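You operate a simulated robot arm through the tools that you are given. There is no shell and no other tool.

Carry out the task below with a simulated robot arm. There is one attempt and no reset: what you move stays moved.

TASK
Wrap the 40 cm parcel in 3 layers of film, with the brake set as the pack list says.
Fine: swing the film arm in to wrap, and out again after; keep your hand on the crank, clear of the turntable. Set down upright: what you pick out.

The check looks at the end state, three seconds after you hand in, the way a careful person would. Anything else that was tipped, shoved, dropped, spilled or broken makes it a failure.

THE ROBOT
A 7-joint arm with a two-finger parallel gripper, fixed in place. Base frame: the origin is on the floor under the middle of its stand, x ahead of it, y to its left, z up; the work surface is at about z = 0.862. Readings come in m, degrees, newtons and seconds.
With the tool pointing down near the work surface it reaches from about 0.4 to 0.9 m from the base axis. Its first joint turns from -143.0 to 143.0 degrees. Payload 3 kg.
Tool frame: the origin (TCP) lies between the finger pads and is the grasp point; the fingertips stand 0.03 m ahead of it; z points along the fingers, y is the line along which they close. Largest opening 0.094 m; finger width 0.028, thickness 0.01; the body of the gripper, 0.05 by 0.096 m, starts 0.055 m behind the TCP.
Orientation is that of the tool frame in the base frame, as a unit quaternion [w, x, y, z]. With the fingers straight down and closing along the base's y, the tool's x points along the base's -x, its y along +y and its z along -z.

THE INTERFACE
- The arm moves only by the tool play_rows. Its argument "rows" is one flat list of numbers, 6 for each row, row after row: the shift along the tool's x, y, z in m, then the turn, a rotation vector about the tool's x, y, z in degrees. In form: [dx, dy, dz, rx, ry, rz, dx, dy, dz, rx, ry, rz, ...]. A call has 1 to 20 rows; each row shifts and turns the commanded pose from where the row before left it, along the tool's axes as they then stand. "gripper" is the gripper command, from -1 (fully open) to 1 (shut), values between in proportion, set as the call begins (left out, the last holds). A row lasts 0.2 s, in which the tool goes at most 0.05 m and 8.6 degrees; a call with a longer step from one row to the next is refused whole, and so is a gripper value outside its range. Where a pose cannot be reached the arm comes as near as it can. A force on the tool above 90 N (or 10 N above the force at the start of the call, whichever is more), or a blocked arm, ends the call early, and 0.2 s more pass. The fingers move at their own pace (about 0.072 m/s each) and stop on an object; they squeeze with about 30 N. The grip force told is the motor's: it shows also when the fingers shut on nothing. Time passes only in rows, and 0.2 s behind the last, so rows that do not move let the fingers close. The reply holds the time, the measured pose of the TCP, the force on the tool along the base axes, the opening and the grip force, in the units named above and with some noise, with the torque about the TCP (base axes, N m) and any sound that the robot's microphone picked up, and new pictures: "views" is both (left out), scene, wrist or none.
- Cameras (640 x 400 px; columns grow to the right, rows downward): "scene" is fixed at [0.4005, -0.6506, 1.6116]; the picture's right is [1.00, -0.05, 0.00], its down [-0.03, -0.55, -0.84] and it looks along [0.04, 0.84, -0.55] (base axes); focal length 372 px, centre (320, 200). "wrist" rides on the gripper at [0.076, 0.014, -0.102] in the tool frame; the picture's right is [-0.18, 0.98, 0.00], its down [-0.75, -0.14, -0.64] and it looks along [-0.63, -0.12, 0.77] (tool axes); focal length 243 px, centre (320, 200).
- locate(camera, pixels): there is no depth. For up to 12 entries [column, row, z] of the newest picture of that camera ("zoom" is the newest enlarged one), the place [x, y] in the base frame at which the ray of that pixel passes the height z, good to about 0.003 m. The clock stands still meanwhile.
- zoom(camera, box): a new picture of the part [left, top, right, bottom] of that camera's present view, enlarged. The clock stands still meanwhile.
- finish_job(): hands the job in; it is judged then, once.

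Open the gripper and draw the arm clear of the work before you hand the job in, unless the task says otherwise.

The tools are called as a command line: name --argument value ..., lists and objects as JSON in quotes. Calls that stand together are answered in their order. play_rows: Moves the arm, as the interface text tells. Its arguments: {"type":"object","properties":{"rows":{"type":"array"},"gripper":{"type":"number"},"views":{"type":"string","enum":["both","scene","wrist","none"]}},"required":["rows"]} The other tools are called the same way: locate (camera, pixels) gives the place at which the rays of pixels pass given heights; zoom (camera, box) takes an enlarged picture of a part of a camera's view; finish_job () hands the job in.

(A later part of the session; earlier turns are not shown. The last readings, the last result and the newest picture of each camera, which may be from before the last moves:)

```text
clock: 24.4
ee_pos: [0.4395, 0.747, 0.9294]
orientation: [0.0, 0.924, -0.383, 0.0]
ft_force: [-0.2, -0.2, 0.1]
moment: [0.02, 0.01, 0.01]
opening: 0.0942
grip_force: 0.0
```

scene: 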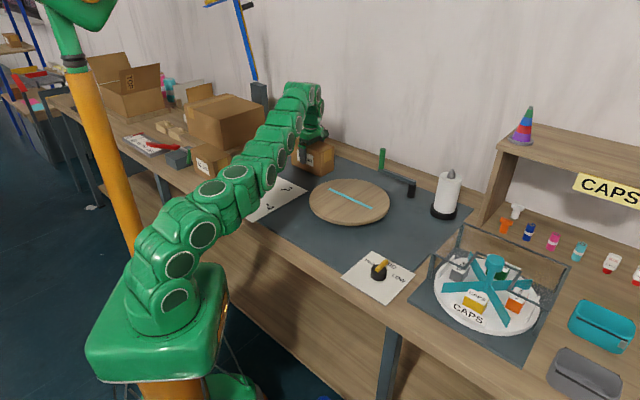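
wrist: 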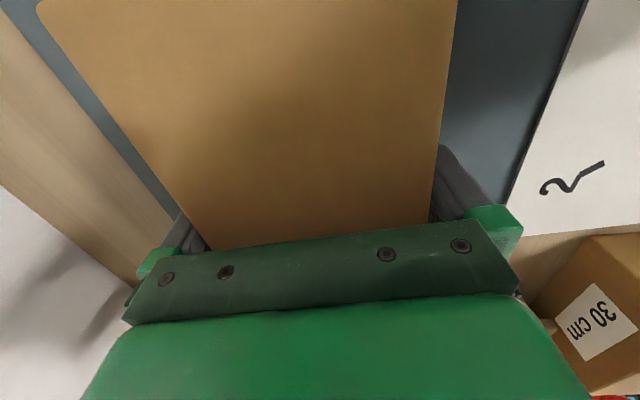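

The parcel is straddled with no contact force. I close the gripper on it.

play_rows --rows '[0, 0, 0, 0, 0, 0, 0, 0, 0, 0, 0, 0, 0, 0, 0, 0, 0, 0]' --gripper 1 --views "none"

```text
clock: 25.2
ee_pos: [0.4388, 0.7483, 0.9297]
orientation: [0.0, 0.924, -0.383, 0.0]
ft_force: [2.1, 1.1, 0.3]
moment: [-0.1, 0.22, -0.12]
opening: 0.0893
grip_force: 30.2
```

The fingers closed at 0.0893 with 30 N, so the parcel is held. I lift it gently by 3 cm and look.

play_rows --rows '[0, 0, -0.005, 0, 0, 0, 0, 0, -0.01, 0, 0, 0, 0, 0, -0.015, 0, 0, 0, 0, 0, 0, 0, 0, 0]'

```text
clock: 26.2
ee_pos: [0.4377, 0.7481, 0.9602]
orientation: [-0.001, 0.924, -0.383, 0.0]
ft_force: [-0.5, 0.1, -6.0]
moment: [0.0, 0.0, -0.01]
opening: 0.0894
grip_force: 30.1
```

scene: 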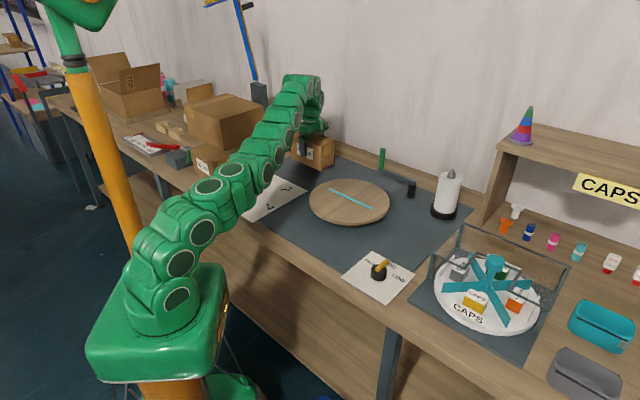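
wrist: 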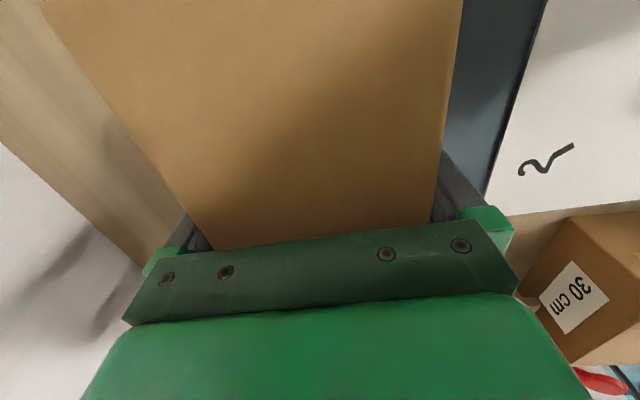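

The parcel hangs freely (6 N, no moment). I carry it toward the turntable centre, rising to z ≈ 1.02 (parcel bottom ≈ 0.954) while moving.

play_rows --rows '[0.015, 0.006, -0.008, 0, 0, 0, 0.0259, 0.0115, -0.012, 0, 0, 0, 0.0259, 0.0115, -0.012, 0, 0, 0, 0.0259, 0.0115, -0.012, 0, 0, 0, 0.0259, 0.0115, -0.012, 0, 0, 0, 0.0259, 0.0115, -0.004, 0, 0, 0, 0.0259, 0.0115, 0, 0, 0, 0, 0.0259, 0.0115, 0, 0, 0, 0, 0.0259, 0.0115, 0, 0, 0, 0, 0.0259, 0.0115, 0, 0, 0, 0, 0.0259, 0.0115, 0, 0, 0, 0, 0.0259, 0.0115, 0, 0, 0, 0, 0.01, 0.0051, 0, 0, 0, 0, 0, 0, 0, 0, 0, 0]'

zoom --camera "scene" --box '[290, 140, 410, 235]'

```text
clock: 29.2
ee_pos: [0.5606, 0.4318, 1.0184]
orientation: [0.0, 0.924, -0.383, 0.0]
ft_force: [0.3, 0.5, -6.9]
moment: [0.03, -0.02, 0.0]
opening: 0.0894
grip_force: 30.1
```

scene: 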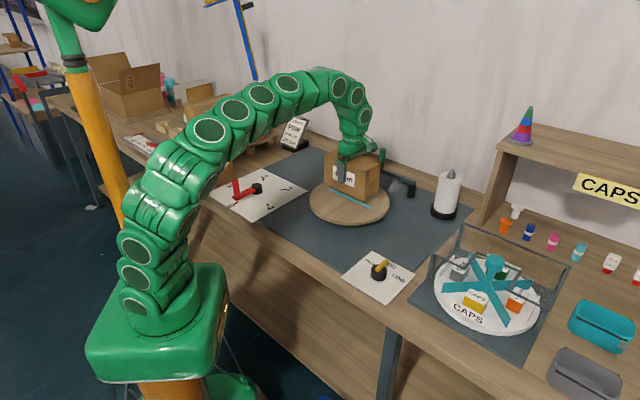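
wrist: 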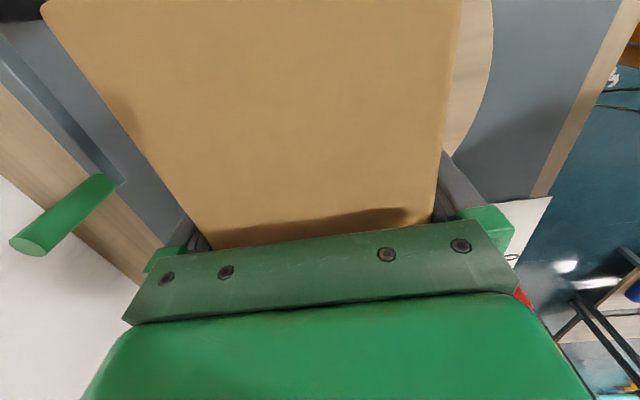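

```text
4.21 times, centred on (350, 188) of scene
```

zoom: 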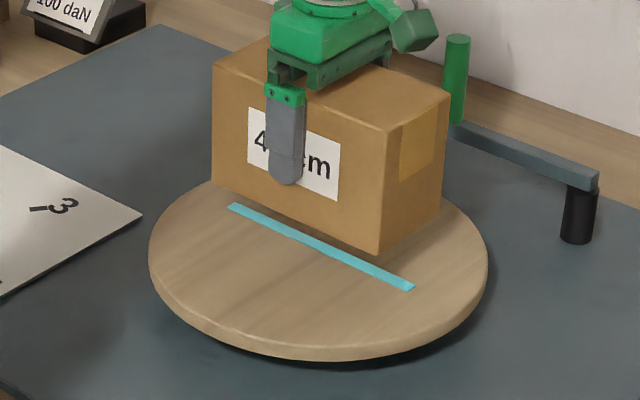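

The parcel hovers over the disc with its long side along the strip. I compare its bottom corners (z ≈ 0.952) with the strip ends (z ≈ 0.908) in this enlarged view before lowering.

locate --camera "zoom" --pixels '[[212, 188, 0.952], [378, 253, 0.952], [441, 210, 0.952], [213, 70, 1.06], [380, 131, 1.06], [449, 95, 1.06], [235, 207, 0.908], [411, 287, 0.908], [149, 255, 0.908], [487, 255, 0.908], [310, 348, 0.908]]'

```text
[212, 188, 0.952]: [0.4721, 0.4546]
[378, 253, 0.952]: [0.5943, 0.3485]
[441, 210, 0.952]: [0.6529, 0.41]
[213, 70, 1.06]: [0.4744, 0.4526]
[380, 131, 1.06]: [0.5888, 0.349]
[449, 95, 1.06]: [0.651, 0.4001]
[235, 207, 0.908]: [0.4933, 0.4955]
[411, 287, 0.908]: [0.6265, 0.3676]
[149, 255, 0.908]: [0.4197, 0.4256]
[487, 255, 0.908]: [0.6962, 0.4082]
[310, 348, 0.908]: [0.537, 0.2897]
```

Parcel centre (0.5615, 0.432) and strip centre (0.560, 0.4316) agree within 2 mm. I lower to z ≈ 0.978, just above expected contact.

play_rows --rows '[0, 0, 0.012, 0, 0, 0, 0, 0, 0.014, 0, 0, 0, 0, 0, 0.01, 0, 0, 0, 0, 0, 0.004, 0, 0, 0, 0, 0, 0, 0, 0, 0]' --views "scene"

zoom --camera "scene" --box '[290, 140, 410, 235]'

```text
clock: 30.4
ee_pos: [0.5607, 0.4305, 0.98]
orientation: [0.0, 0.924, -0.383, 0.0]
ft_force: [-1.4, 0.0, -6.7]
moment: [-0.02, -0.02, 0.03]
opening: 0.0894
grip_force: 30.1
```

scene: 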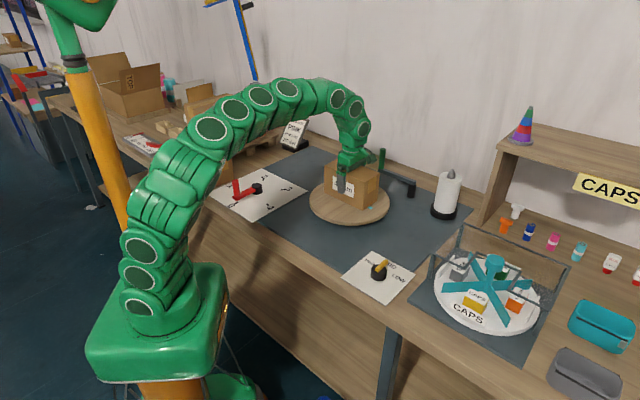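

```text
4.21 times, centred on (350, 188) of scene
```

zoom: 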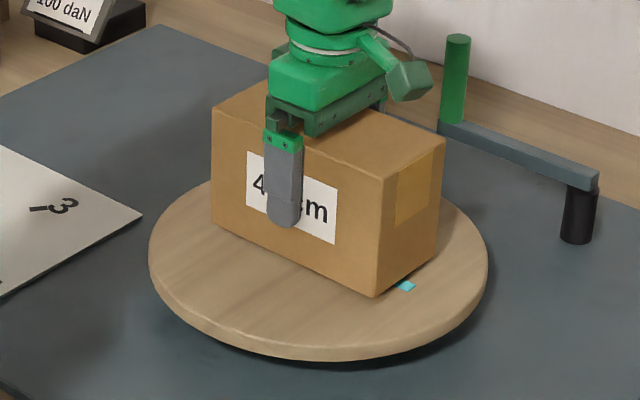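

Only a sliver of strip shows at (407,286) and the scale still reads the full weight (-6.7 N). I lower in 1–2 mm steps until the weight comes off.

play_rows --rows '[0, 0, 0.002, 0, 0, 0, 0, 0, 0.002, 0, 0, 0, 0, 0, 0, 0, 0, 0]' --views "none"

```text
clock: 31.2
ee_pos: [0.5599, 0.4304, 0.9757]
orientation: [0.0, 0.924, -0.382, 0.0]
ft_force: [0.2, 0.3, -5.7]
moment: [0.0, 0.01, -0.02]
opening: 0.0894
grip_force: 30.3
```

Still mostly the full weight, so I lower another 2 mm.

play_rows --rows '[0, 0, 0.001, 0, 0, 0, 0, 0, 0.001, 0, 0, 0, 0, 0, 0, 0, 0, 0]' --views "none"

```text
clock: 32.0
ee_pos: [0.5611, 0.4309, 0.974]
orientation: [-0.001, 0.924, -0.383, 0.0]
ft_force: [0.4, 0.1, -3.1]
moment: [-0.14, -0.26, 0.0]
opening: 0.0894
grip_force: 30.2
```

Contact begins (-3.1 N). One millimetre more should seat it.

play_rows --rows '[0, 0, 0.001, 0, 0, 0, 0, 0, 0, 0, 0, 0]' --views "scene"

zoom --camera "scene" --box '[290, 140, 410, 235]'

```text
clock: 32.6
ee_pos: [0.56, 0.4317, 0.9748]
orientation: [-0.001, 0.924, -0.383, 0.001]
ft_force: [2.3, -5.6, 17.8]
moment: [-0.6, 0.38, 0.01]
opening: 0.0894
grip_force: 29.7
```

scene: 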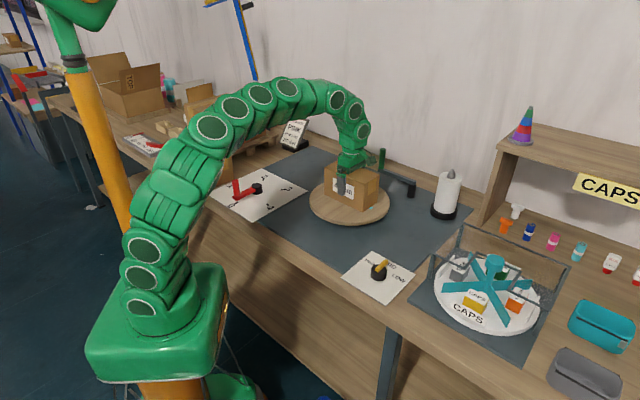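

```text
4.21 times, centred on (350, 188) of scene
```

zoom: 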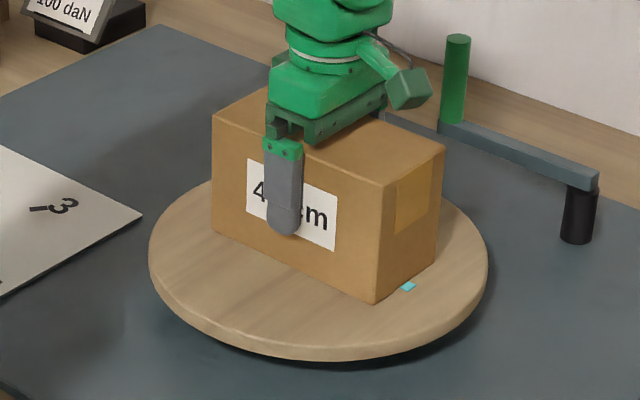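

The parcel is seated; the strip peeks out centred under its right end at (408,286). I open the fingers.

play_rows --rows '[0, 0, -0.0005, 0, 0, 0, 0, 0, 0, 0, 0, 0, 0, 0, 0, 0, 0, 0]' --gripper -1

```text
clock: 33.4
ee_pos: [0.5609, 0.4308, 0.9735]
orientation: [0.0, 0.924, -0.382, 0.0]
ft_force: [-0.7, -0.2, 0.4]
moment: [0.0, -0.04, 0.03]
opening: 0.0941
grip_force: 0.0
```

scene: 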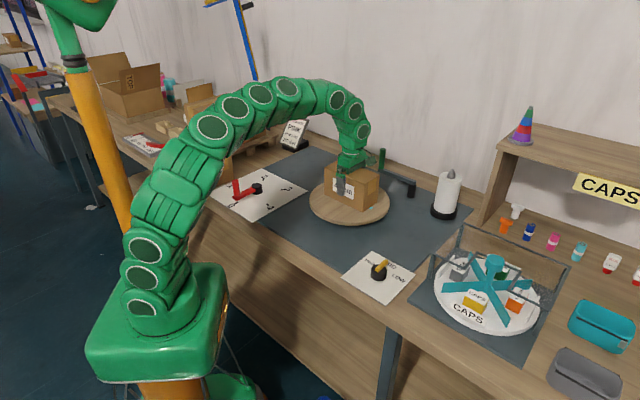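
wrist: 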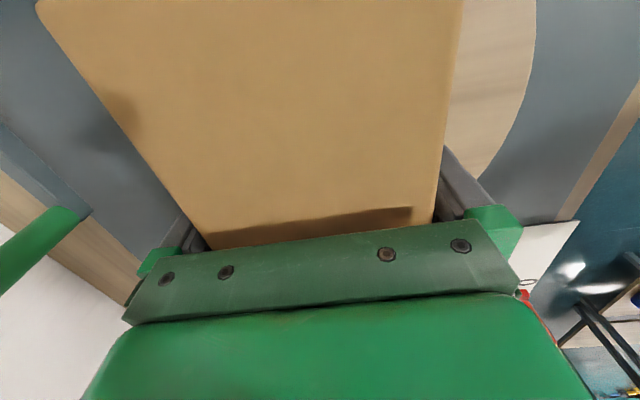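

No contact force is left. I rise straight up, slowly at first, and look back at the parcel.

play_rows --rows '[0, 0, -0.01, 0, 0, 0, 0, 0, -0.015, 0, 0, 0, 0, 0, -0.02, 0, 0, 0, 0, 0, -0.03, 0, 0, 0, 0, 0, -0.04, 0, 0, 0, 0, 0, -0.04, 0, 0, 0, 0, 0, 0, 0, 0, 0]'

zoom --camera "scene" --box '[290, 140, 430, 235]'

```text
clock: 35.0
ee_pos: [0.5604, 0.431, 1.1282]
orientation: [0.0, 0.923, -0.384, 0.0]
ft_force: [0.2, 0.3, -0.3]
moment: [-0.03, -0.01, -0.03]
opening: 0.0942
grip_force: 0.0
```

scene: 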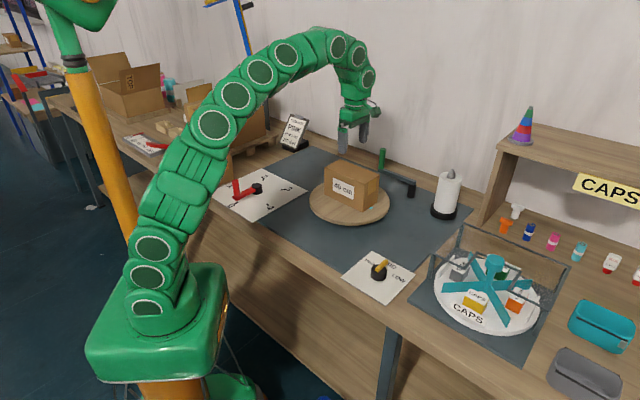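
wrist: 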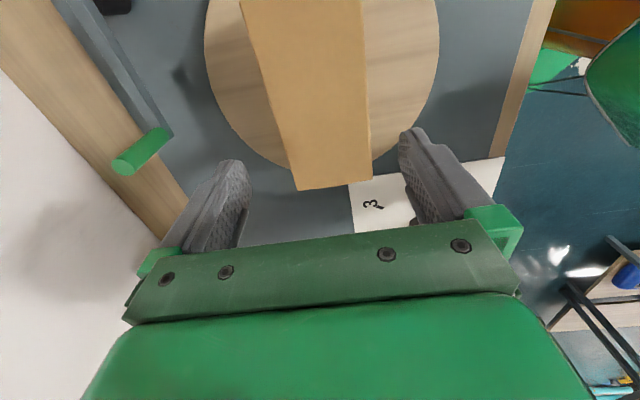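

```text
4.21 times, centred on (360, 188) of scene
```

zoom: 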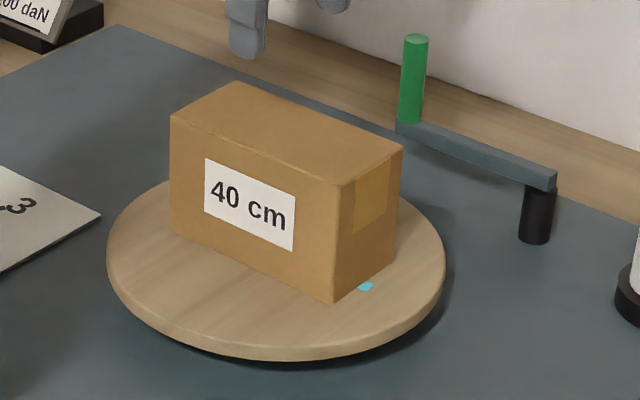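

The parcel stands upright on the strip. Now I triangulate the film arm: its handle top shows at (122,163) in the wrist view, and at (414,38) in the enlarged scene view.

locate --camera "wrist" --pixels '[[122, 164, 0.98], [122, 164, 0.99], [122, 164, 1.0], [160, 134, 0.91], [160, 134, 0.92], [172, 130, 0.92], [113, 5, 0.865], [113, 5, 0.9]]'

locate --camera "zoom" --pixels '[[414, 38, 0.98], [414, 38, 0.99], [414, 38, 1.0], [409, 118, 0.91], [409, 118, 0.92], [397, 122, 0.92], [536, 238, 0.865], [556, 175, 0.92]]'

zoom --camera "wrist" --box '[0, 0, 260, 200]'

```text
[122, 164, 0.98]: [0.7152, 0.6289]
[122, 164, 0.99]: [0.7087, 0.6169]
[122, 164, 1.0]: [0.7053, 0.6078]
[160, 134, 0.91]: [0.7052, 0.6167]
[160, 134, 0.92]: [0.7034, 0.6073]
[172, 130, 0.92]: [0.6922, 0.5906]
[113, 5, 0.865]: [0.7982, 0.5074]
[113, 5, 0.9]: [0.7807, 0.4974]
```

```text
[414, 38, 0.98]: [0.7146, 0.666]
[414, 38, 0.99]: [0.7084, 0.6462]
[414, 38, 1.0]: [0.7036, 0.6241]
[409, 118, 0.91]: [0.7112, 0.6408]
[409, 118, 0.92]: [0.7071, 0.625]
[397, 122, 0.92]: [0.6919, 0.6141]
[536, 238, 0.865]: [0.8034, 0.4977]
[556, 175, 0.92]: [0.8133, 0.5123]
```

```text
2.00 times, centred on (130, 100) of wrist
```

zoom: 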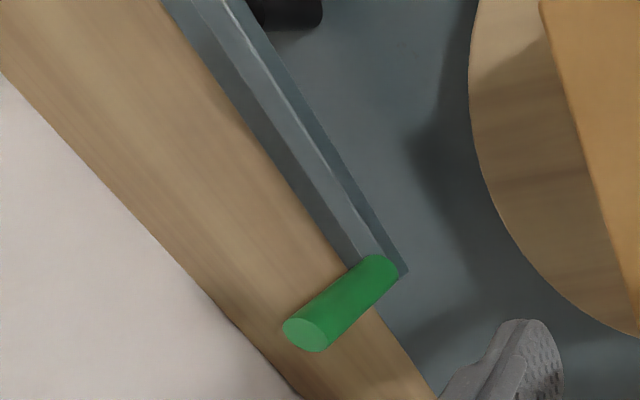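

The film arm's handle comes out near (0.70, 0.595), z ≈ 0.94–1.01, pivot near (0.80, 0.505). I turn the tool to face it (rz +95°) in place, high above the parcel, then look again.

play_rows --rows '[0, 0, 0, 0, 0, 7.92, 0, 0, 0, 0, 0, 7.92, 0, 0, 0, 0, 0, 7.92, 0, 0, 0, 0, 0, 7.92, 0, 0, 0, 0, 0, 7.92, 0, 0, 0, 0, 0, 7.92, 0, 0, 0, 0, 0, 7.92, 0, 0, 0, 0, 0, 7.92, 0, 0, 0, 0, 0, 7.92, 0, 0, 0, 0, 0, 7.92, 0, 0, 0, 0, 0, 7.92, 0, 0, 0, 0, 0, 7.92, 0, 0, 0, 0, 0, 0]'

zoom --camera "wrist" --box '[160, 0, 480, 240]'

```text
clock: 37.8
ee_pos: [0.5612, 0.4309, 1.1285]
orientation: [0.0, -0.342, 0.94, 0.0]
ft_force: [0.4, 0.4, 0.3]
moment: [-0.02, -0.03, 0.0]
opening: 0.0939
grip_force: 0.1
```

scene: 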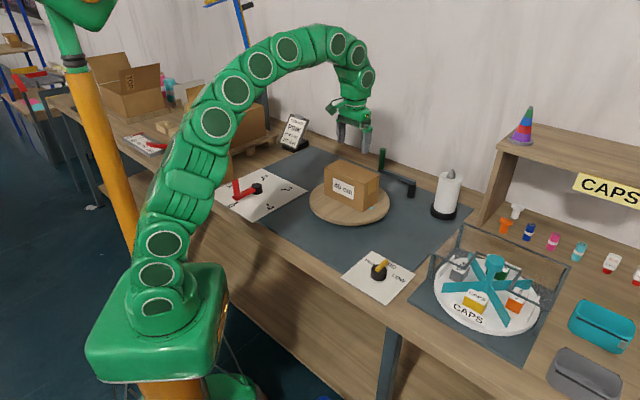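
wrist: 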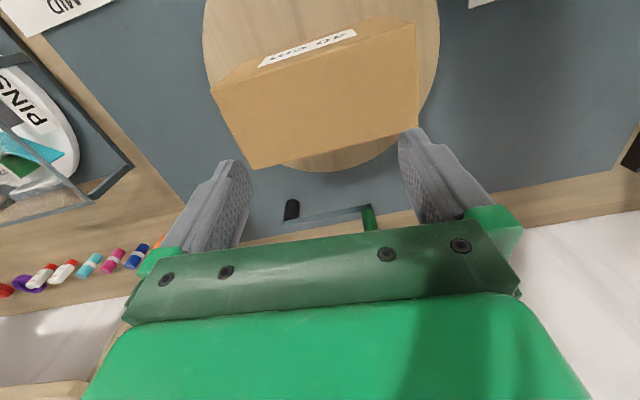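

```text
1.67 times, centred on (320, 120) of wrist
```

zoom: 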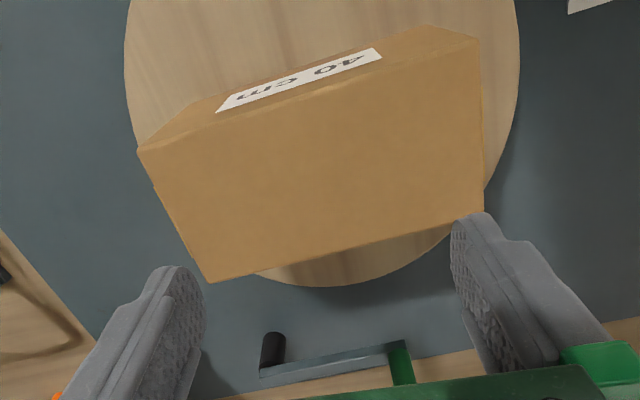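

The wrist view now shows the pivot post at (272,340) and the handle's foot at (398,350) of the enlarged picture. I locate those.

locate --camera "zoom" --pixels '[[272, 337, 0.865], [268, 365, 0.92], [262, 372, 0.93], [390, 350, 0.93], [398, 350, 0.93], [408, 342, 0.93], [398, 350, 0.94], [398, 350, 0.92], [402, 384, 0.97]]'

```text
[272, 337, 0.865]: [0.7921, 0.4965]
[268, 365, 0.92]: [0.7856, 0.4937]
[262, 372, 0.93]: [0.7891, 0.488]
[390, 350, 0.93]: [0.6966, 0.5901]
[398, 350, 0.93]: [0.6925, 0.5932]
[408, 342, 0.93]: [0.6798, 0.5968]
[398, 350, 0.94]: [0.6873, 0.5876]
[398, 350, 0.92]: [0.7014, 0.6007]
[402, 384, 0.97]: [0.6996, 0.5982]
```

The handle is near (0.699, 0.595). I tilt the fingers 20° outward and move to just above the handle at z ≈ 1.06, then look.

play_rows --rows '[0, 0, 0, 0, -6.67, 0, 0, 0, 0, 0, -6.67, 0, 0, 0, 0, 0, -6.66, 0, -0.02481, 0.00534, 0.01914, 0, 0, 0, -0.02481, 0.00534, 0.01914, 0, 0, 0, -0.02481, 0.00534, 0.01914, 0, 0, 0, -0.02481, 0.00534, 0.01914, 0, 0, 0, -0.02481, 0.00534, 0.01914, 0, 0, 0, -0.02481, 0.00534, 0.01914, 0, 0, 0, -0.02481, 0.00534, 0.01914, 0, 0, 0, 0, 0, 0, 0, 0, 0]'

zoom --camera "scene" --box '[330, 110, 460, 210]'

zoom --camera "wrist" --box '[160, 0, 480, 240]'

```text
clock: 40.2
ee_pos: [0.6979, 0.594, 1.0611]
orientation: [0.163, -0.336, 0.926, 0.06]
ft_force: [0.5, -0.4, 0.9]
moment: [-0.01, -0.02, 0.01]
opening: 0.0945
grip_force: 0.0
```

scene: 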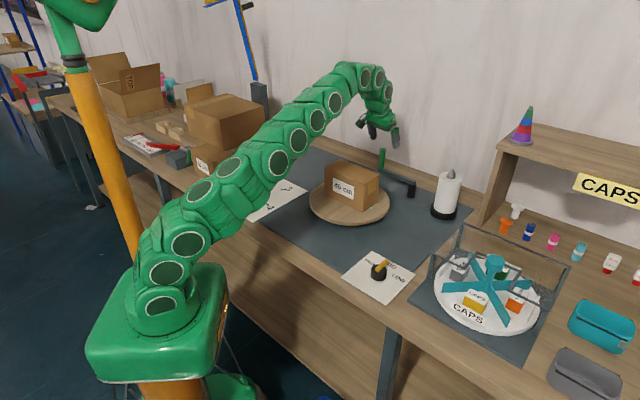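
wrist: 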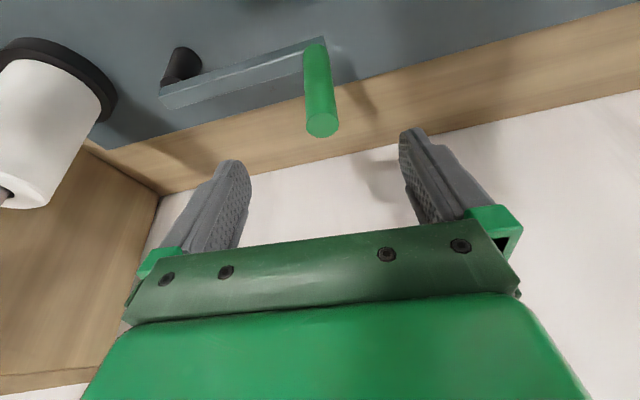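

```text
4.00 times, centred on (395, 160) of scene
```

zoom: 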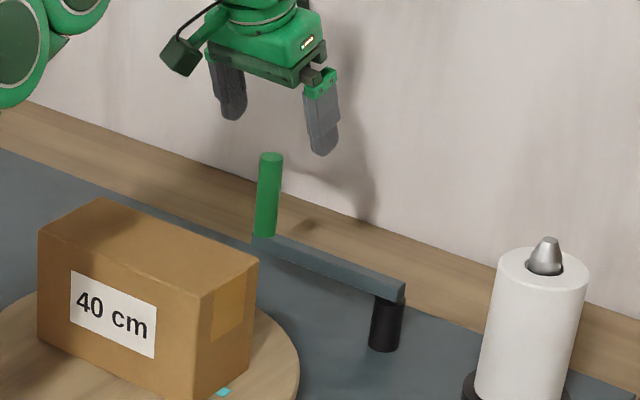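

```text
1.67 times, centred on (320, 120) of wrist
```

zoom: 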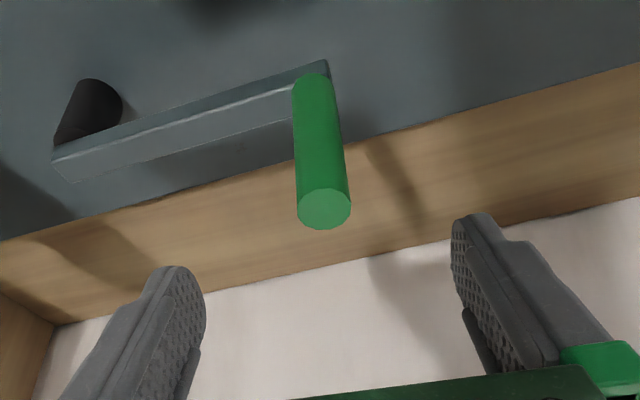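

The handle top is at (324,209) and its foot at (312,90) in the enlarged wrist view, between the open fingers. I locate both to fix its axis.

locate --camera "zoom" --pixels '[[324, 209, 0.99], [324, 209, 1.0], [324, 209, 1.01], [312, 88, 0.92], [312, 88, 0.93], [312, 88, 0.94], [88, 95, 0.865], [88, 95, 0.88]]'

locate --camera "scene" --pixels '[[382.5, 149, 0.99], [382.5, 149, 1.0], [382.5, 149, 1.01], [381, 167.5, 0.92], [381, 167.5, 0.93], [381, 167.5, 0.94]]'

```text
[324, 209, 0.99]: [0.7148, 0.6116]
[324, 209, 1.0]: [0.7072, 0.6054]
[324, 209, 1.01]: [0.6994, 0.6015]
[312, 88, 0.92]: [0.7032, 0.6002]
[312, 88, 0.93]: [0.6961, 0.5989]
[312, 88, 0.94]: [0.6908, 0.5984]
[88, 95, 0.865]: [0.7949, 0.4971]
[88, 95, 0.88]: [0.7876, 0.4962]
```

```text
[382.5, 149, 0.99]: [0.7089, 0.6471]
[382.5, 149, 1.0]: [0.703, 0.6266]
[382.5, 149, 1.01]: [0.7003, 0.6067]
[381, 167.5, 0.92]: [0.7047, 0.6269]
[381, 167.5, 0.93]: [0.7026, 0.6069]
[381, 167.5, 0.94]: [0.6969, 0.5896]
```

The handle axis is at about (0.699, 0.602), from z ≈ 0.93 to 1.01. I lower the open fingers around it to TCP z ≈ 0.988.

play_rows --rows '[0.0049, 0.0014, 0.0177, 0, 0, 0, 0.0049, 0.0014, 0.0177, 0, 0, 0, 0.0049, 0.0014, 0.0177, 0, 0, 0, 0.0049, 0.0014, 0.0177, 0, 0, 0, 0, 0, 0, 0, 0, 0]'

zoom --camera "scene" --box '[330, 110, 460, 210]'

```text
clock: 41.4
ee_pos: [0.6966, 0.602, 0.9879]
orientation: [0.164, -0.336, 0.926, 0.06]
ft_force: [-0.5, -0.1, -0.6]
moment: [0.01, -0.01, 0.0]
opening: 0.0939
grip_force: 0.0
```

scene: 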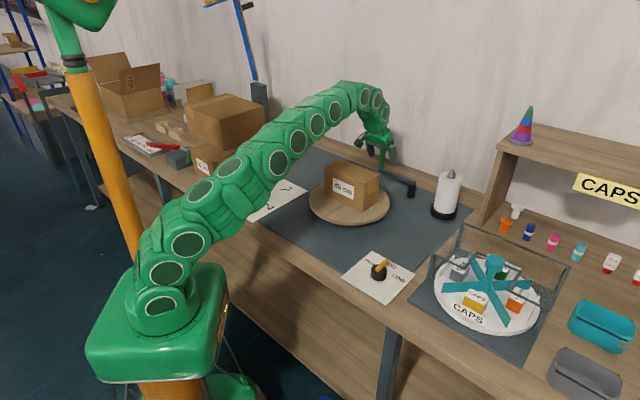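
wrist: 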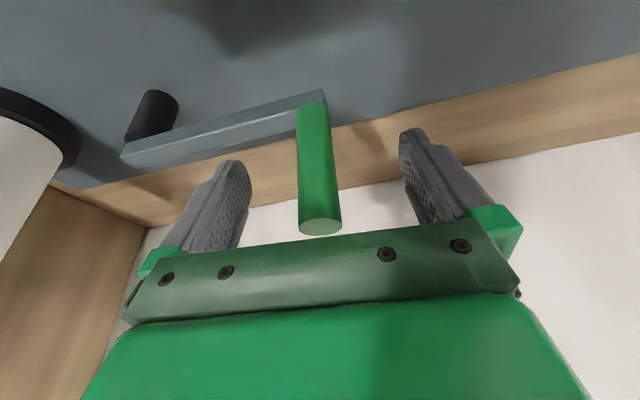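

```text
4.00 times, centred on (395, 160) of scene
```

zoom: 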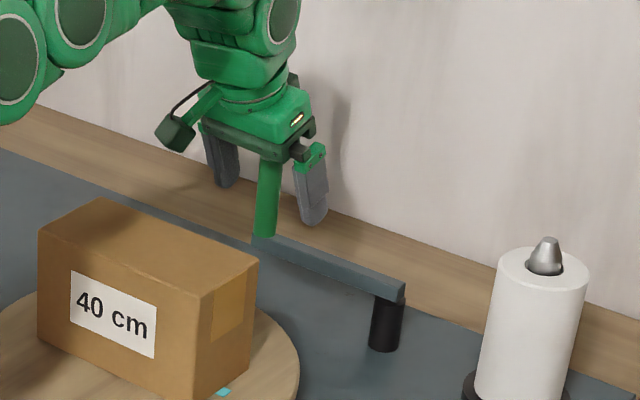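

The handle passes through the TCP point at about (317,180) in the wrist view. I close the fingers on it.

play_rows --rows '[0, 0, 0, 0, 0, 0, 0, 0, 0, 0, 0, 0, 0, 0, 0, 0, 0, 0, 0, 0, 0, 0, 0, 0]' --gripper 1

```text
clock: 42.4
ee_pos: [0.6982, 0.6, 0.9881]
orientation: [0.163, -0.336, 0.926, 0.06]
ft_force: [7.9, -11.2, 0.6]
moment: [0.14, 0.34, -0.06]
opening: 0.0255
grip_force: 44.7
```

scene: 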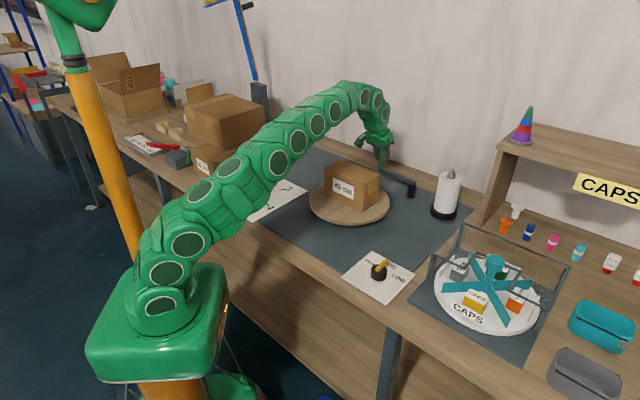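
wrist: 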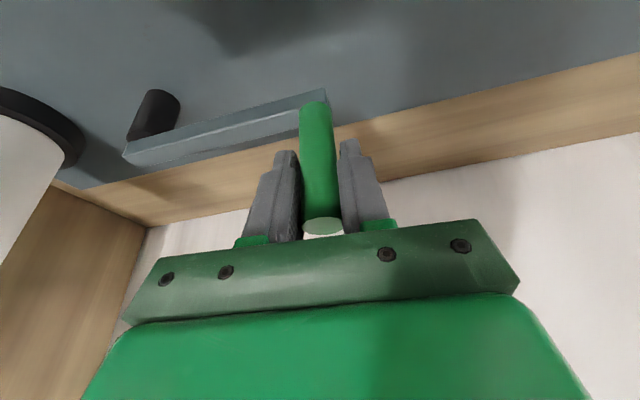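

The handle is held (opening 0.0255) with little force. With the pivot near (0.797, 0.502) and arm radius ≈ 0.139 m, I swing it inward along its arc by the first 15° and watch the forces.

play_rows --rows '[0.0107, -0.0016, -0.0039, 0, 0, 0, 0.0111, -0.0026, -0.0041, 0, 0, 0, 0.0108, -0.0036, -0.0039, 0, 0, 0, 0, 0, 0, 0, 0, 0]'

zoom --camera "scene" --box '[330, 110, 460, 210]'

```text
clock: 43.4
ee_pos: [0.678, 0.5725, 0.9887]
orientation: [0.164, -0.335, 0.926, 0.059]
ft_force: [35.2, -19.8, 1.3]
moment: [0.99, 0.34, 0.1]
opening: 0.0243
grip_force: 45.0
```

scene: 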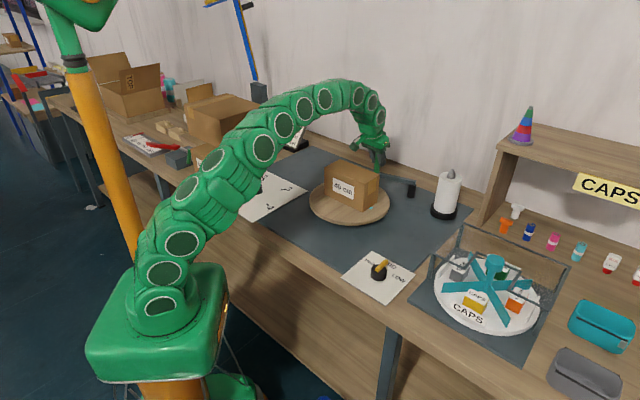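
wrist: 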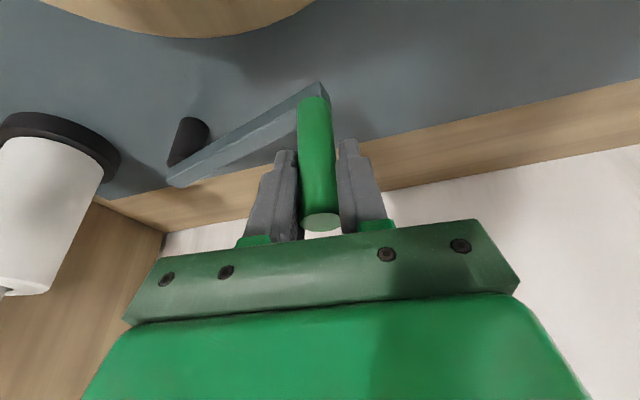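

```text
4.00 times, centred on (395, 160) of scene
```

zoom: 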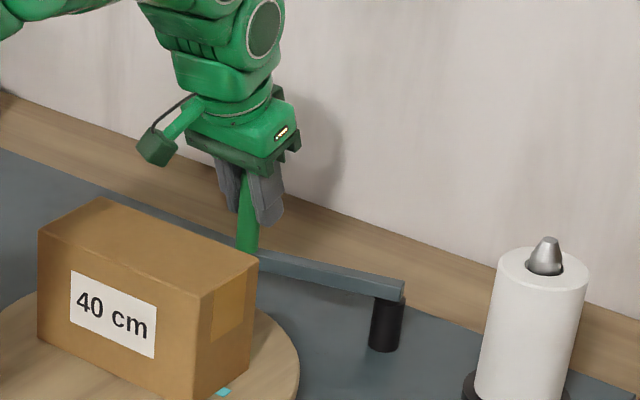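

The film arm follows; the 40 N radial pull suggests the pivot is at about (0.80, 0.505). I go on along the corrected arc to about 170°, easing the tilt to 10° so the camera stays well above the parcel.

play_rows --rows '[0.0066, -0.0043, -0.0024, 0, 2.5, 0, 0.0102, -0.0056, -0.0032, 0, 2.5, 0, 0.0099, -0.0064, -0.0026, 0, 2.5, 0, 0.0094, -0.0074, -0.0021, 0, 2.5, 0, 0, 0, 0, 0, 0, 0]'

zoom --camera "scene" --box '[310, 110, 440, 210]'

```text
clock: 44.5
ee_pos: [0.6628, 0.5382, 0.9888]
orientation: [0.089, -0.342, 0.935, 0.034]
ft_force: [32.4, 30.8, -18.1]
moment: [-0.79, -0.5, 0.02]
opening: 0.0222
grip_force: 45.3
stopped in row 5: the force on the tool passed its limit at 102 N (the readings are from after the stop); the commanded pose is now the measured one
```

scene: 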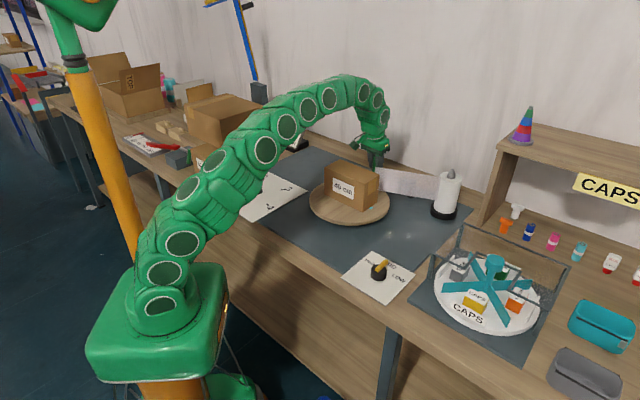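
wrist: 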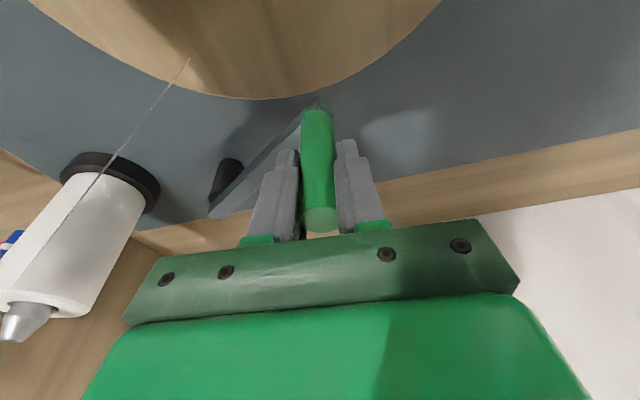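

```text
4.00 times, centred on (375, 160) of scene
```

zoom: 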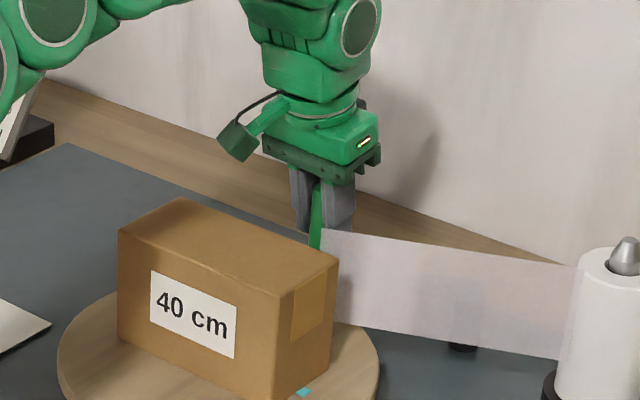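

The film sheet now spans from the roll to the parcel (zoom (320–575, 230–355)) and the arm hit its stop (>100 N) at about 166°, so it is swung in. I open the fingers part-way to let go, then rise straight up.

play_rows --rows '[0, 0, 0, 0, 0, 0, 0, 0, 0, 0, 0, 0, 0, 0, 0, 0, 0, 0]' --gripper -0.2 --views "wrist"

```text
clock: 45.2
ee_pos: [0.6626, 0.5364, 0.9901]
orientation: [0.088, -0.341, 0.935, 0.034]
ft_force: [-0.2, -1.0, 0.0]
moment: [-0.01, 0.03, 0.03]
opening: 0.0565
grip_force: 0.0
```

wrist: 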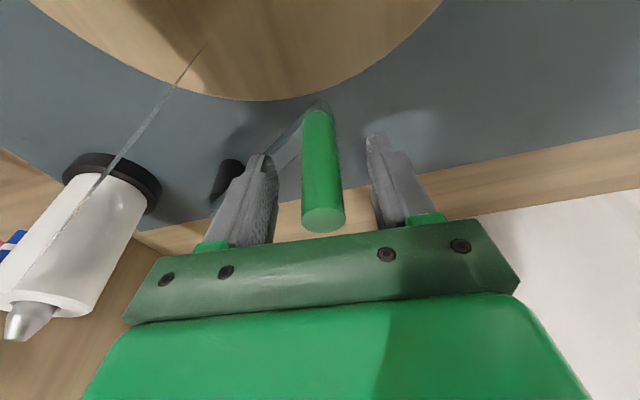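

The handle is free between the fingers. I rise straight up 0.1 m.

play_rows --rows '[-0.0025, 0, -0.0135, 0, 0, 0, -0.004, 0, -0.022, 0, 0, 0, -0.004, 0, -0.022, 0, 0, 0, -0.004, 0, -0.022, 0, 0, 0, -0.004, 0, -0.022, 0, 0, 0, 0, 0, 0, 0, 0, 0]'

zoom --camera "scene" --box '[310, 130, 480, 230]'

```text
clock: 46.6
ee_pos: [0.6624, 0.5359, 1.0931]
orientation: [0.088, -0.341, 0.935, 0.034]
ft_force: [-0.4, 0.2, 0.7]
moment: [0.02, -0.01, 0.02]
opening: 0.0565
grip_force: 0.1
```

scene: 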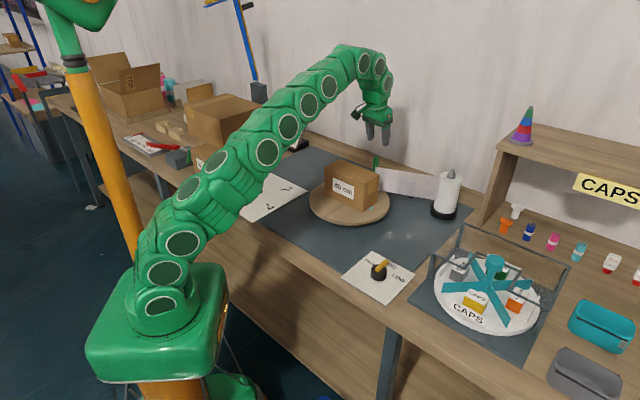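
wrist: 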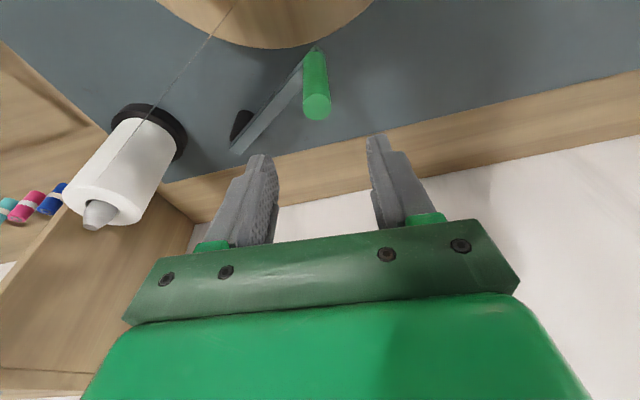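

```text
3.76 times, centred on (395, 180) of scene
```

zoom: 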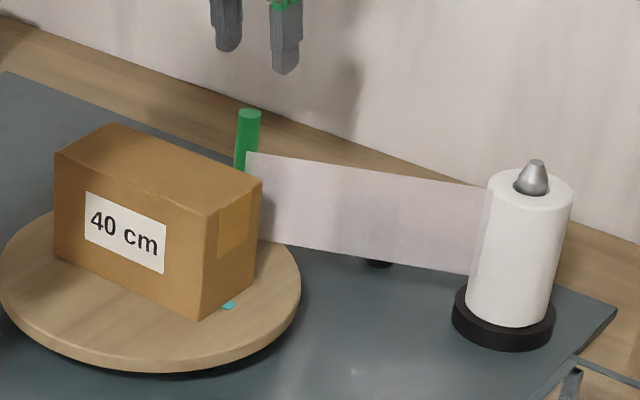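

The film arm stays in and the film runs to the parcel. Before going to the crank I check the neighbouring 30 cm parcel near (215,165) for clearance.

zoom --camera "scene" --box '[185, 120, 315, 220]'

```text
4.00 times, centred on (250, 170) of scene
```

zoom: 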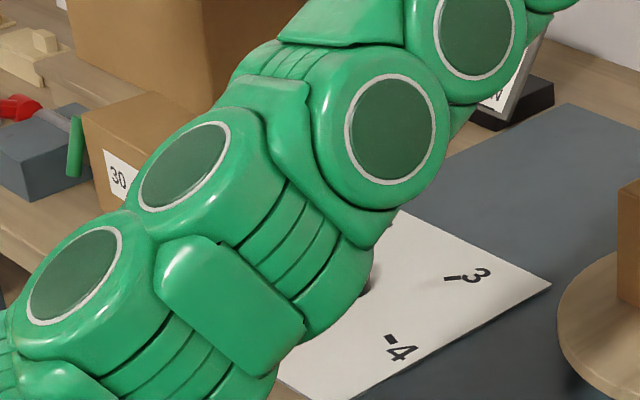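

The arm itself hides that corner, so I first straighten the tool and carry it, rising to z ≈ 1.15, over to the crank dial's middle.

play_rows --rows '[0, 0, 0, 0, 5.4, 0, 0, 0, 0, 0, 5.4, 0, 0.02978, 0.02109, -0.00475, 0, 0, 0, 0.02978, 0.02109, -0.00475, 0, 0, 0, 0.02978, 0.02109, -0.00475, 0, 0, 0, 0.02978, 0.02109, -0.00475, 0, 0, 0, 0.02978, 0.02109, -0.00475, 0, 0, 0, 0.02978, 0.02109, -0.00475, 0, 0, 0, 0.02978, 0.02109, -0.00475, 0, 0, 0, 0.02978, 0.02109, -0.00475, 0, 0, 0, 0.02978, 0.02109, -0.00475, 0, 0, 0, 0.02978, 0.02109, -0.00475, 0, 0, 0, 0.02978, 0.02109, -0.00475, 0, 0, 0, 0.02978, 0.02109, -0.00475, 0, 0, 0, 0, 0, 0, 0, 0, 0]'

```text
clock: 49.9
ee_pos: [0.2336, 0.497, 1.146]
orientation: [-0.01, -0.336, 0.942, 0.002]
ft_force: [-0.3, -0.2, -0.3]
moment: [0.03, 0.01, 0.02]
opening: 0.0564
grip_force: 0.1
```

scene: 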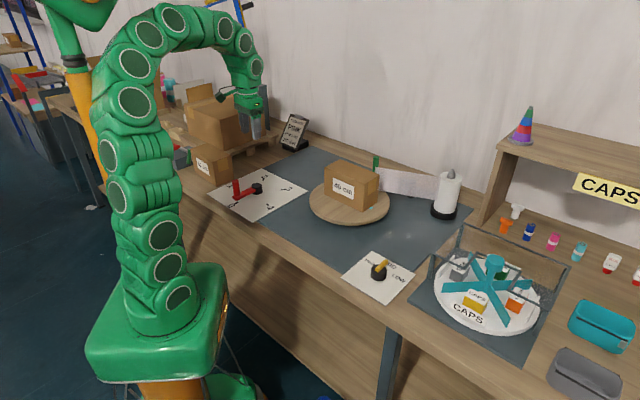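
wrist: 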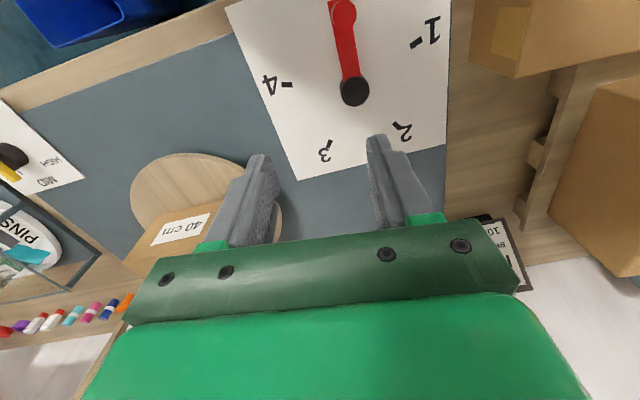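

The crank is now visible from above: hub at (354,90), handle at the picture's top (340,10). I enlarge it and the 30 cm parcel's corner to locate both.

zoom --camera "wrist" --box '[220, 0, 480, 190]'

zoom --camera "scene" --box '[185, 130, 315, 230]'

```text
2.11 times, centred on (350, 95) of wrist
```

zoom: 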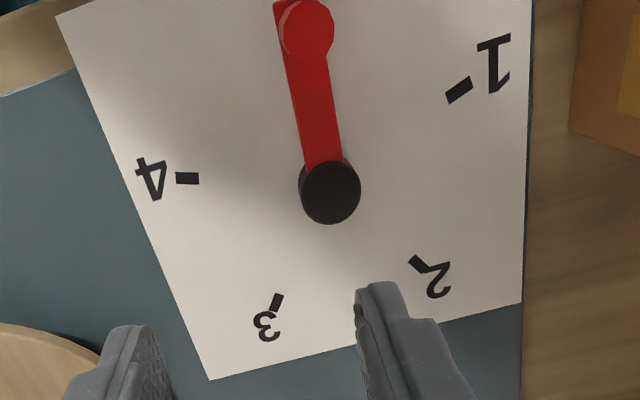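

```text
4.00 times, centred on (250, 180) of scene
```

zoom: 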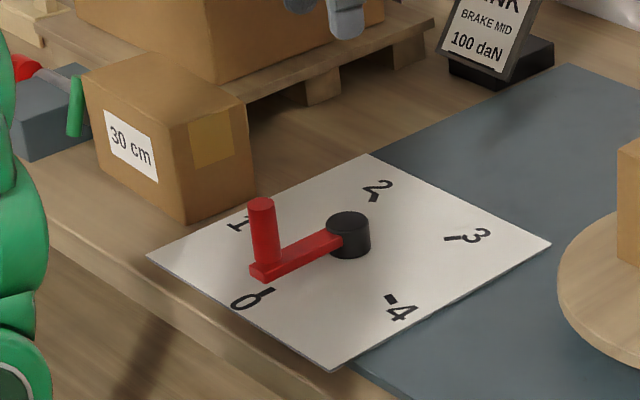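

I locate the 30 cm parcel's bottom corners in this newest enlarged picture, and the crank parts in the plain wrist picture.

locate --camera "zoom" --pixels '[[183, 224, 0.862], [255, 187, 0.862], [172, 126, 0.96], [245, 104, 0.96], [172, 126, 0.97], [245, 104, 0.97], [260, 205, 0.945], [260, 205, 0.955], [348, 222, 0.905]]'

locate --camera "wrist" --pixels '[[354.5, 89, 0.9], [354.5, 89, 0.905], [343, 16, 0.95], [343, 16, 0.955], [343, 16, 0.96], [415, 43, 0.865], [395, 72, 0.865], [287, 85, 0.865], [330, 142, 0.865], [402, 129, 0.865], [568, 70, 0.865], [527, 78, 0.97]]'

```text
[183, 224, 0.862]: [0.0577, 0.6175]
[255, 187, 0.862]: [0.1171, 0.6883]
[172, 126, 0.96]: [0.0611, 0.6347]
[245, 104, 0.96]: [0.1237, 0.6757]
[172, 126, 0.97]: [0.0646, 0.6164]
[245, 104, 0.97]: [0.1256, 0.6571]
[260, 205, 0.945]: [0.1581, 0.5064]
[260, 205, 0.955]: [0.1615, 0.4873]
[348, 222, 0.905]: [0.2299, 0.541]
```

```text
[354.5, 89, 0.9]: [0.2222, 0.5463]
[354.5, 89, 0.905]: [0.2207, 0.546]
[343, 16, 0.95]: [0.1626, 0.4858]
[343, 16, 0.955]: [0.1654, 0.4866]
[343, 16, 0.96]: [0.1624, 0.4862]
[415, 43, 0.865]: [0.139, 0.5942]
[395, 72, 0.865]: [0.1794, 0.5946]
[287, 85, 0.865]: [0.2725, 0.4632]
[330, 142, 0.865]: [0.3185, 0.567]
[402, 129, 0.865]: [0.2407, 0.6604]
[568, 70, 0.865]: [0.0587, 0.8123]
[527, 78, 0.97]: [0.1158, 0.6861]
```

The crank's hub is about (0.225, 0.550), its handle about (0.163, 0.487) with top z ≈ 0.955 (radius 0.088, at mark 0); the 30 cm parcel is over 8 cm clear. I turn the tool by -131° so the camera faces away from that parcel, and move over the handle.

play_rows --rows '[0, 0, 0, 0, -1.2, 0, 0, 0, 0, 0, 0, -8.19, 0, 0, 0, 0, 0, -8.19, 0, 0, 0, 0, 0, -8.19, 0, 0, 0, 0, 0, -8.19, 0, 0, 0, 0, 0, -8.19, 0, 0, 0, 0, 0, -8.19, 0, 0, 0, 0, 0, -8.19, 0, 0, 0, 0, 0, -8.19, 0, 0, 0, 0, 0, -8.19, 0, 0, 0, 0, 0, -8.19, 0, 0, 0, 0, 0, -8.19, 0, 0, 0, 0, 0, -8.19, 0, 0, 0, 0, 0, -8.19, 0, 0, 0, 0, 0, -8.19, 0, 0, 0, 0, 0, -8.19, 0, 0, 0, 0, 0, -8.19, -0.0341, 0.0105, 0, 0, 0, 0, -0.0341, 0.0105, 0, 0, 0, 0, 0, 0, 0, 0, 0, 0]' --gripper -0.6

zoom --camera "wrist" --box '[160, 0, 480, 240]'

```text
clock: 54.0
ee_pos: [0.1574, 0.4877, 1.1471]
orientation: [-0.005, 0.997, -0.079, 0.0]
ft_force: [-1.1, -0.2, 0.4]
moment: [0.04, 0.02, -0.01]
opening: 0.0752
grip_force: 0.0
```

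scene: 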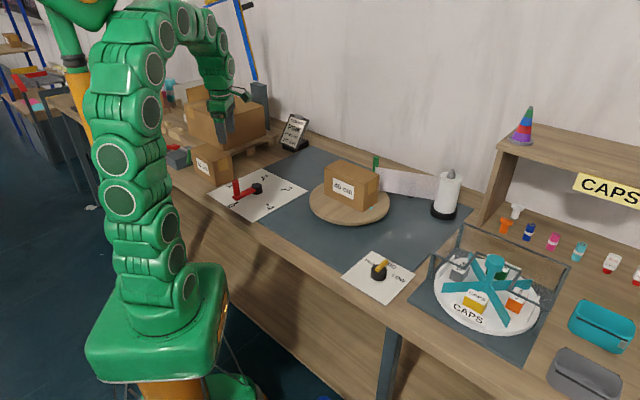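
wrist: 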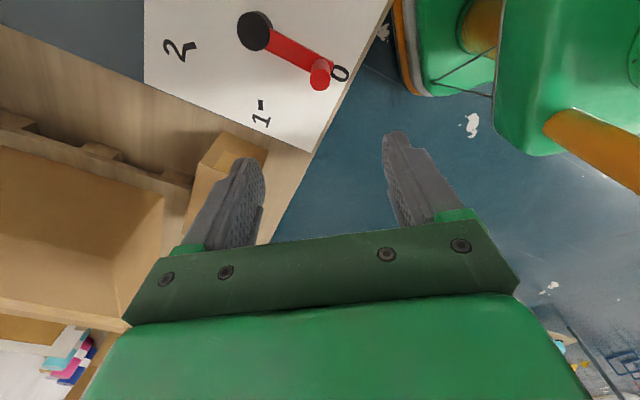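

```text
1.67 times, centred on (320, 120) of wrist
```

zoom: 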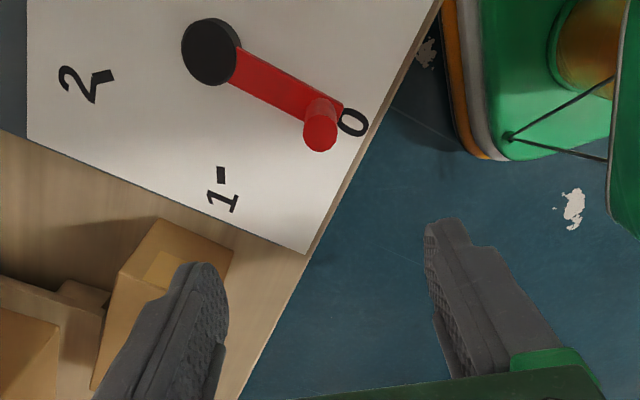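

The handle's top now shows at (320,133), hub top at (208,52) and mark 1 at (222,175) in the enlarged view. I locate them.

locate --camera "zoom" --pixels '[[320, 133, 0.95], [320, 133, 0.955], [320, 133, 0.96], [208, 50, 0.9], [208, 50, 0.905], [222, 175, 0.865], [103, 76, 0.865], [318, 108, 0.89]]'

```text
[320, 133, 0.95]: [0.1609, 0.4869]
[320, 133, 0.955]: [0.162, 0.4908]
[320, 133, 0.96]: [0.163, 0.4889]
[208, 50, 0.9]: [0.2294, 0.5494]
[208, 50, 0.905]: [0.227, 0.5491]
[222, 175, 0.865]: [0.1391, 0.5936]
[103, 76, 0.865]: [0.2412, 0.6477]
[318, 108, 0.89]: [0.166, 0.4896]
```

The handle is at about (0.1625, 0.489) and the hub at (0.226, 0.550). I go down to z ≈ 1.0, just above the handle, and check the alignment.

play_rows --rows '[0.0024, -0.0009, 0.03, 0, 0, 0, 0.0024, -0.0009, 0.04, 0, 0, 0, 0, 0, 0.04, 0, 0, 0, 0, 0, 0.03, 0, 0, 0, 0, 0, 0, 0, 0, 0]'

zoom --camera "wrist" --box '[160, 0, 480, 240]'

```text
clock: 55.2
ee_pos: [0.1612, 0.4923, 1.0109]
orientation: [-0.009, 0.997, -0.077, 0.006]
ft_force: [0.1, -0.1, 0.2]
moment: [-0.01, 0.02, 0.0]
opening: 0.0756
grip_force: 0.1
```

scene: 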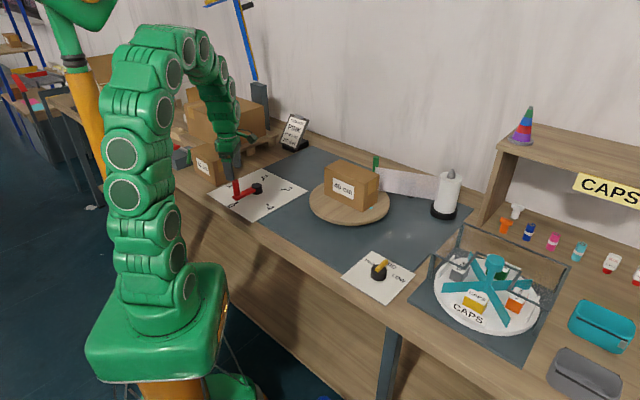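
wrist: 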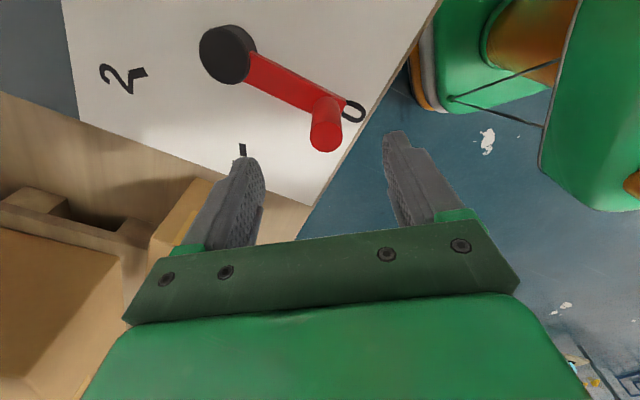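

```text
1.67 times, centred on (320, 120) of wrist
```

zoom: 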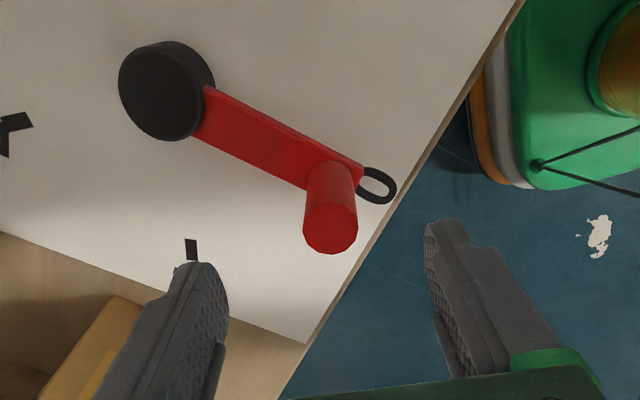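

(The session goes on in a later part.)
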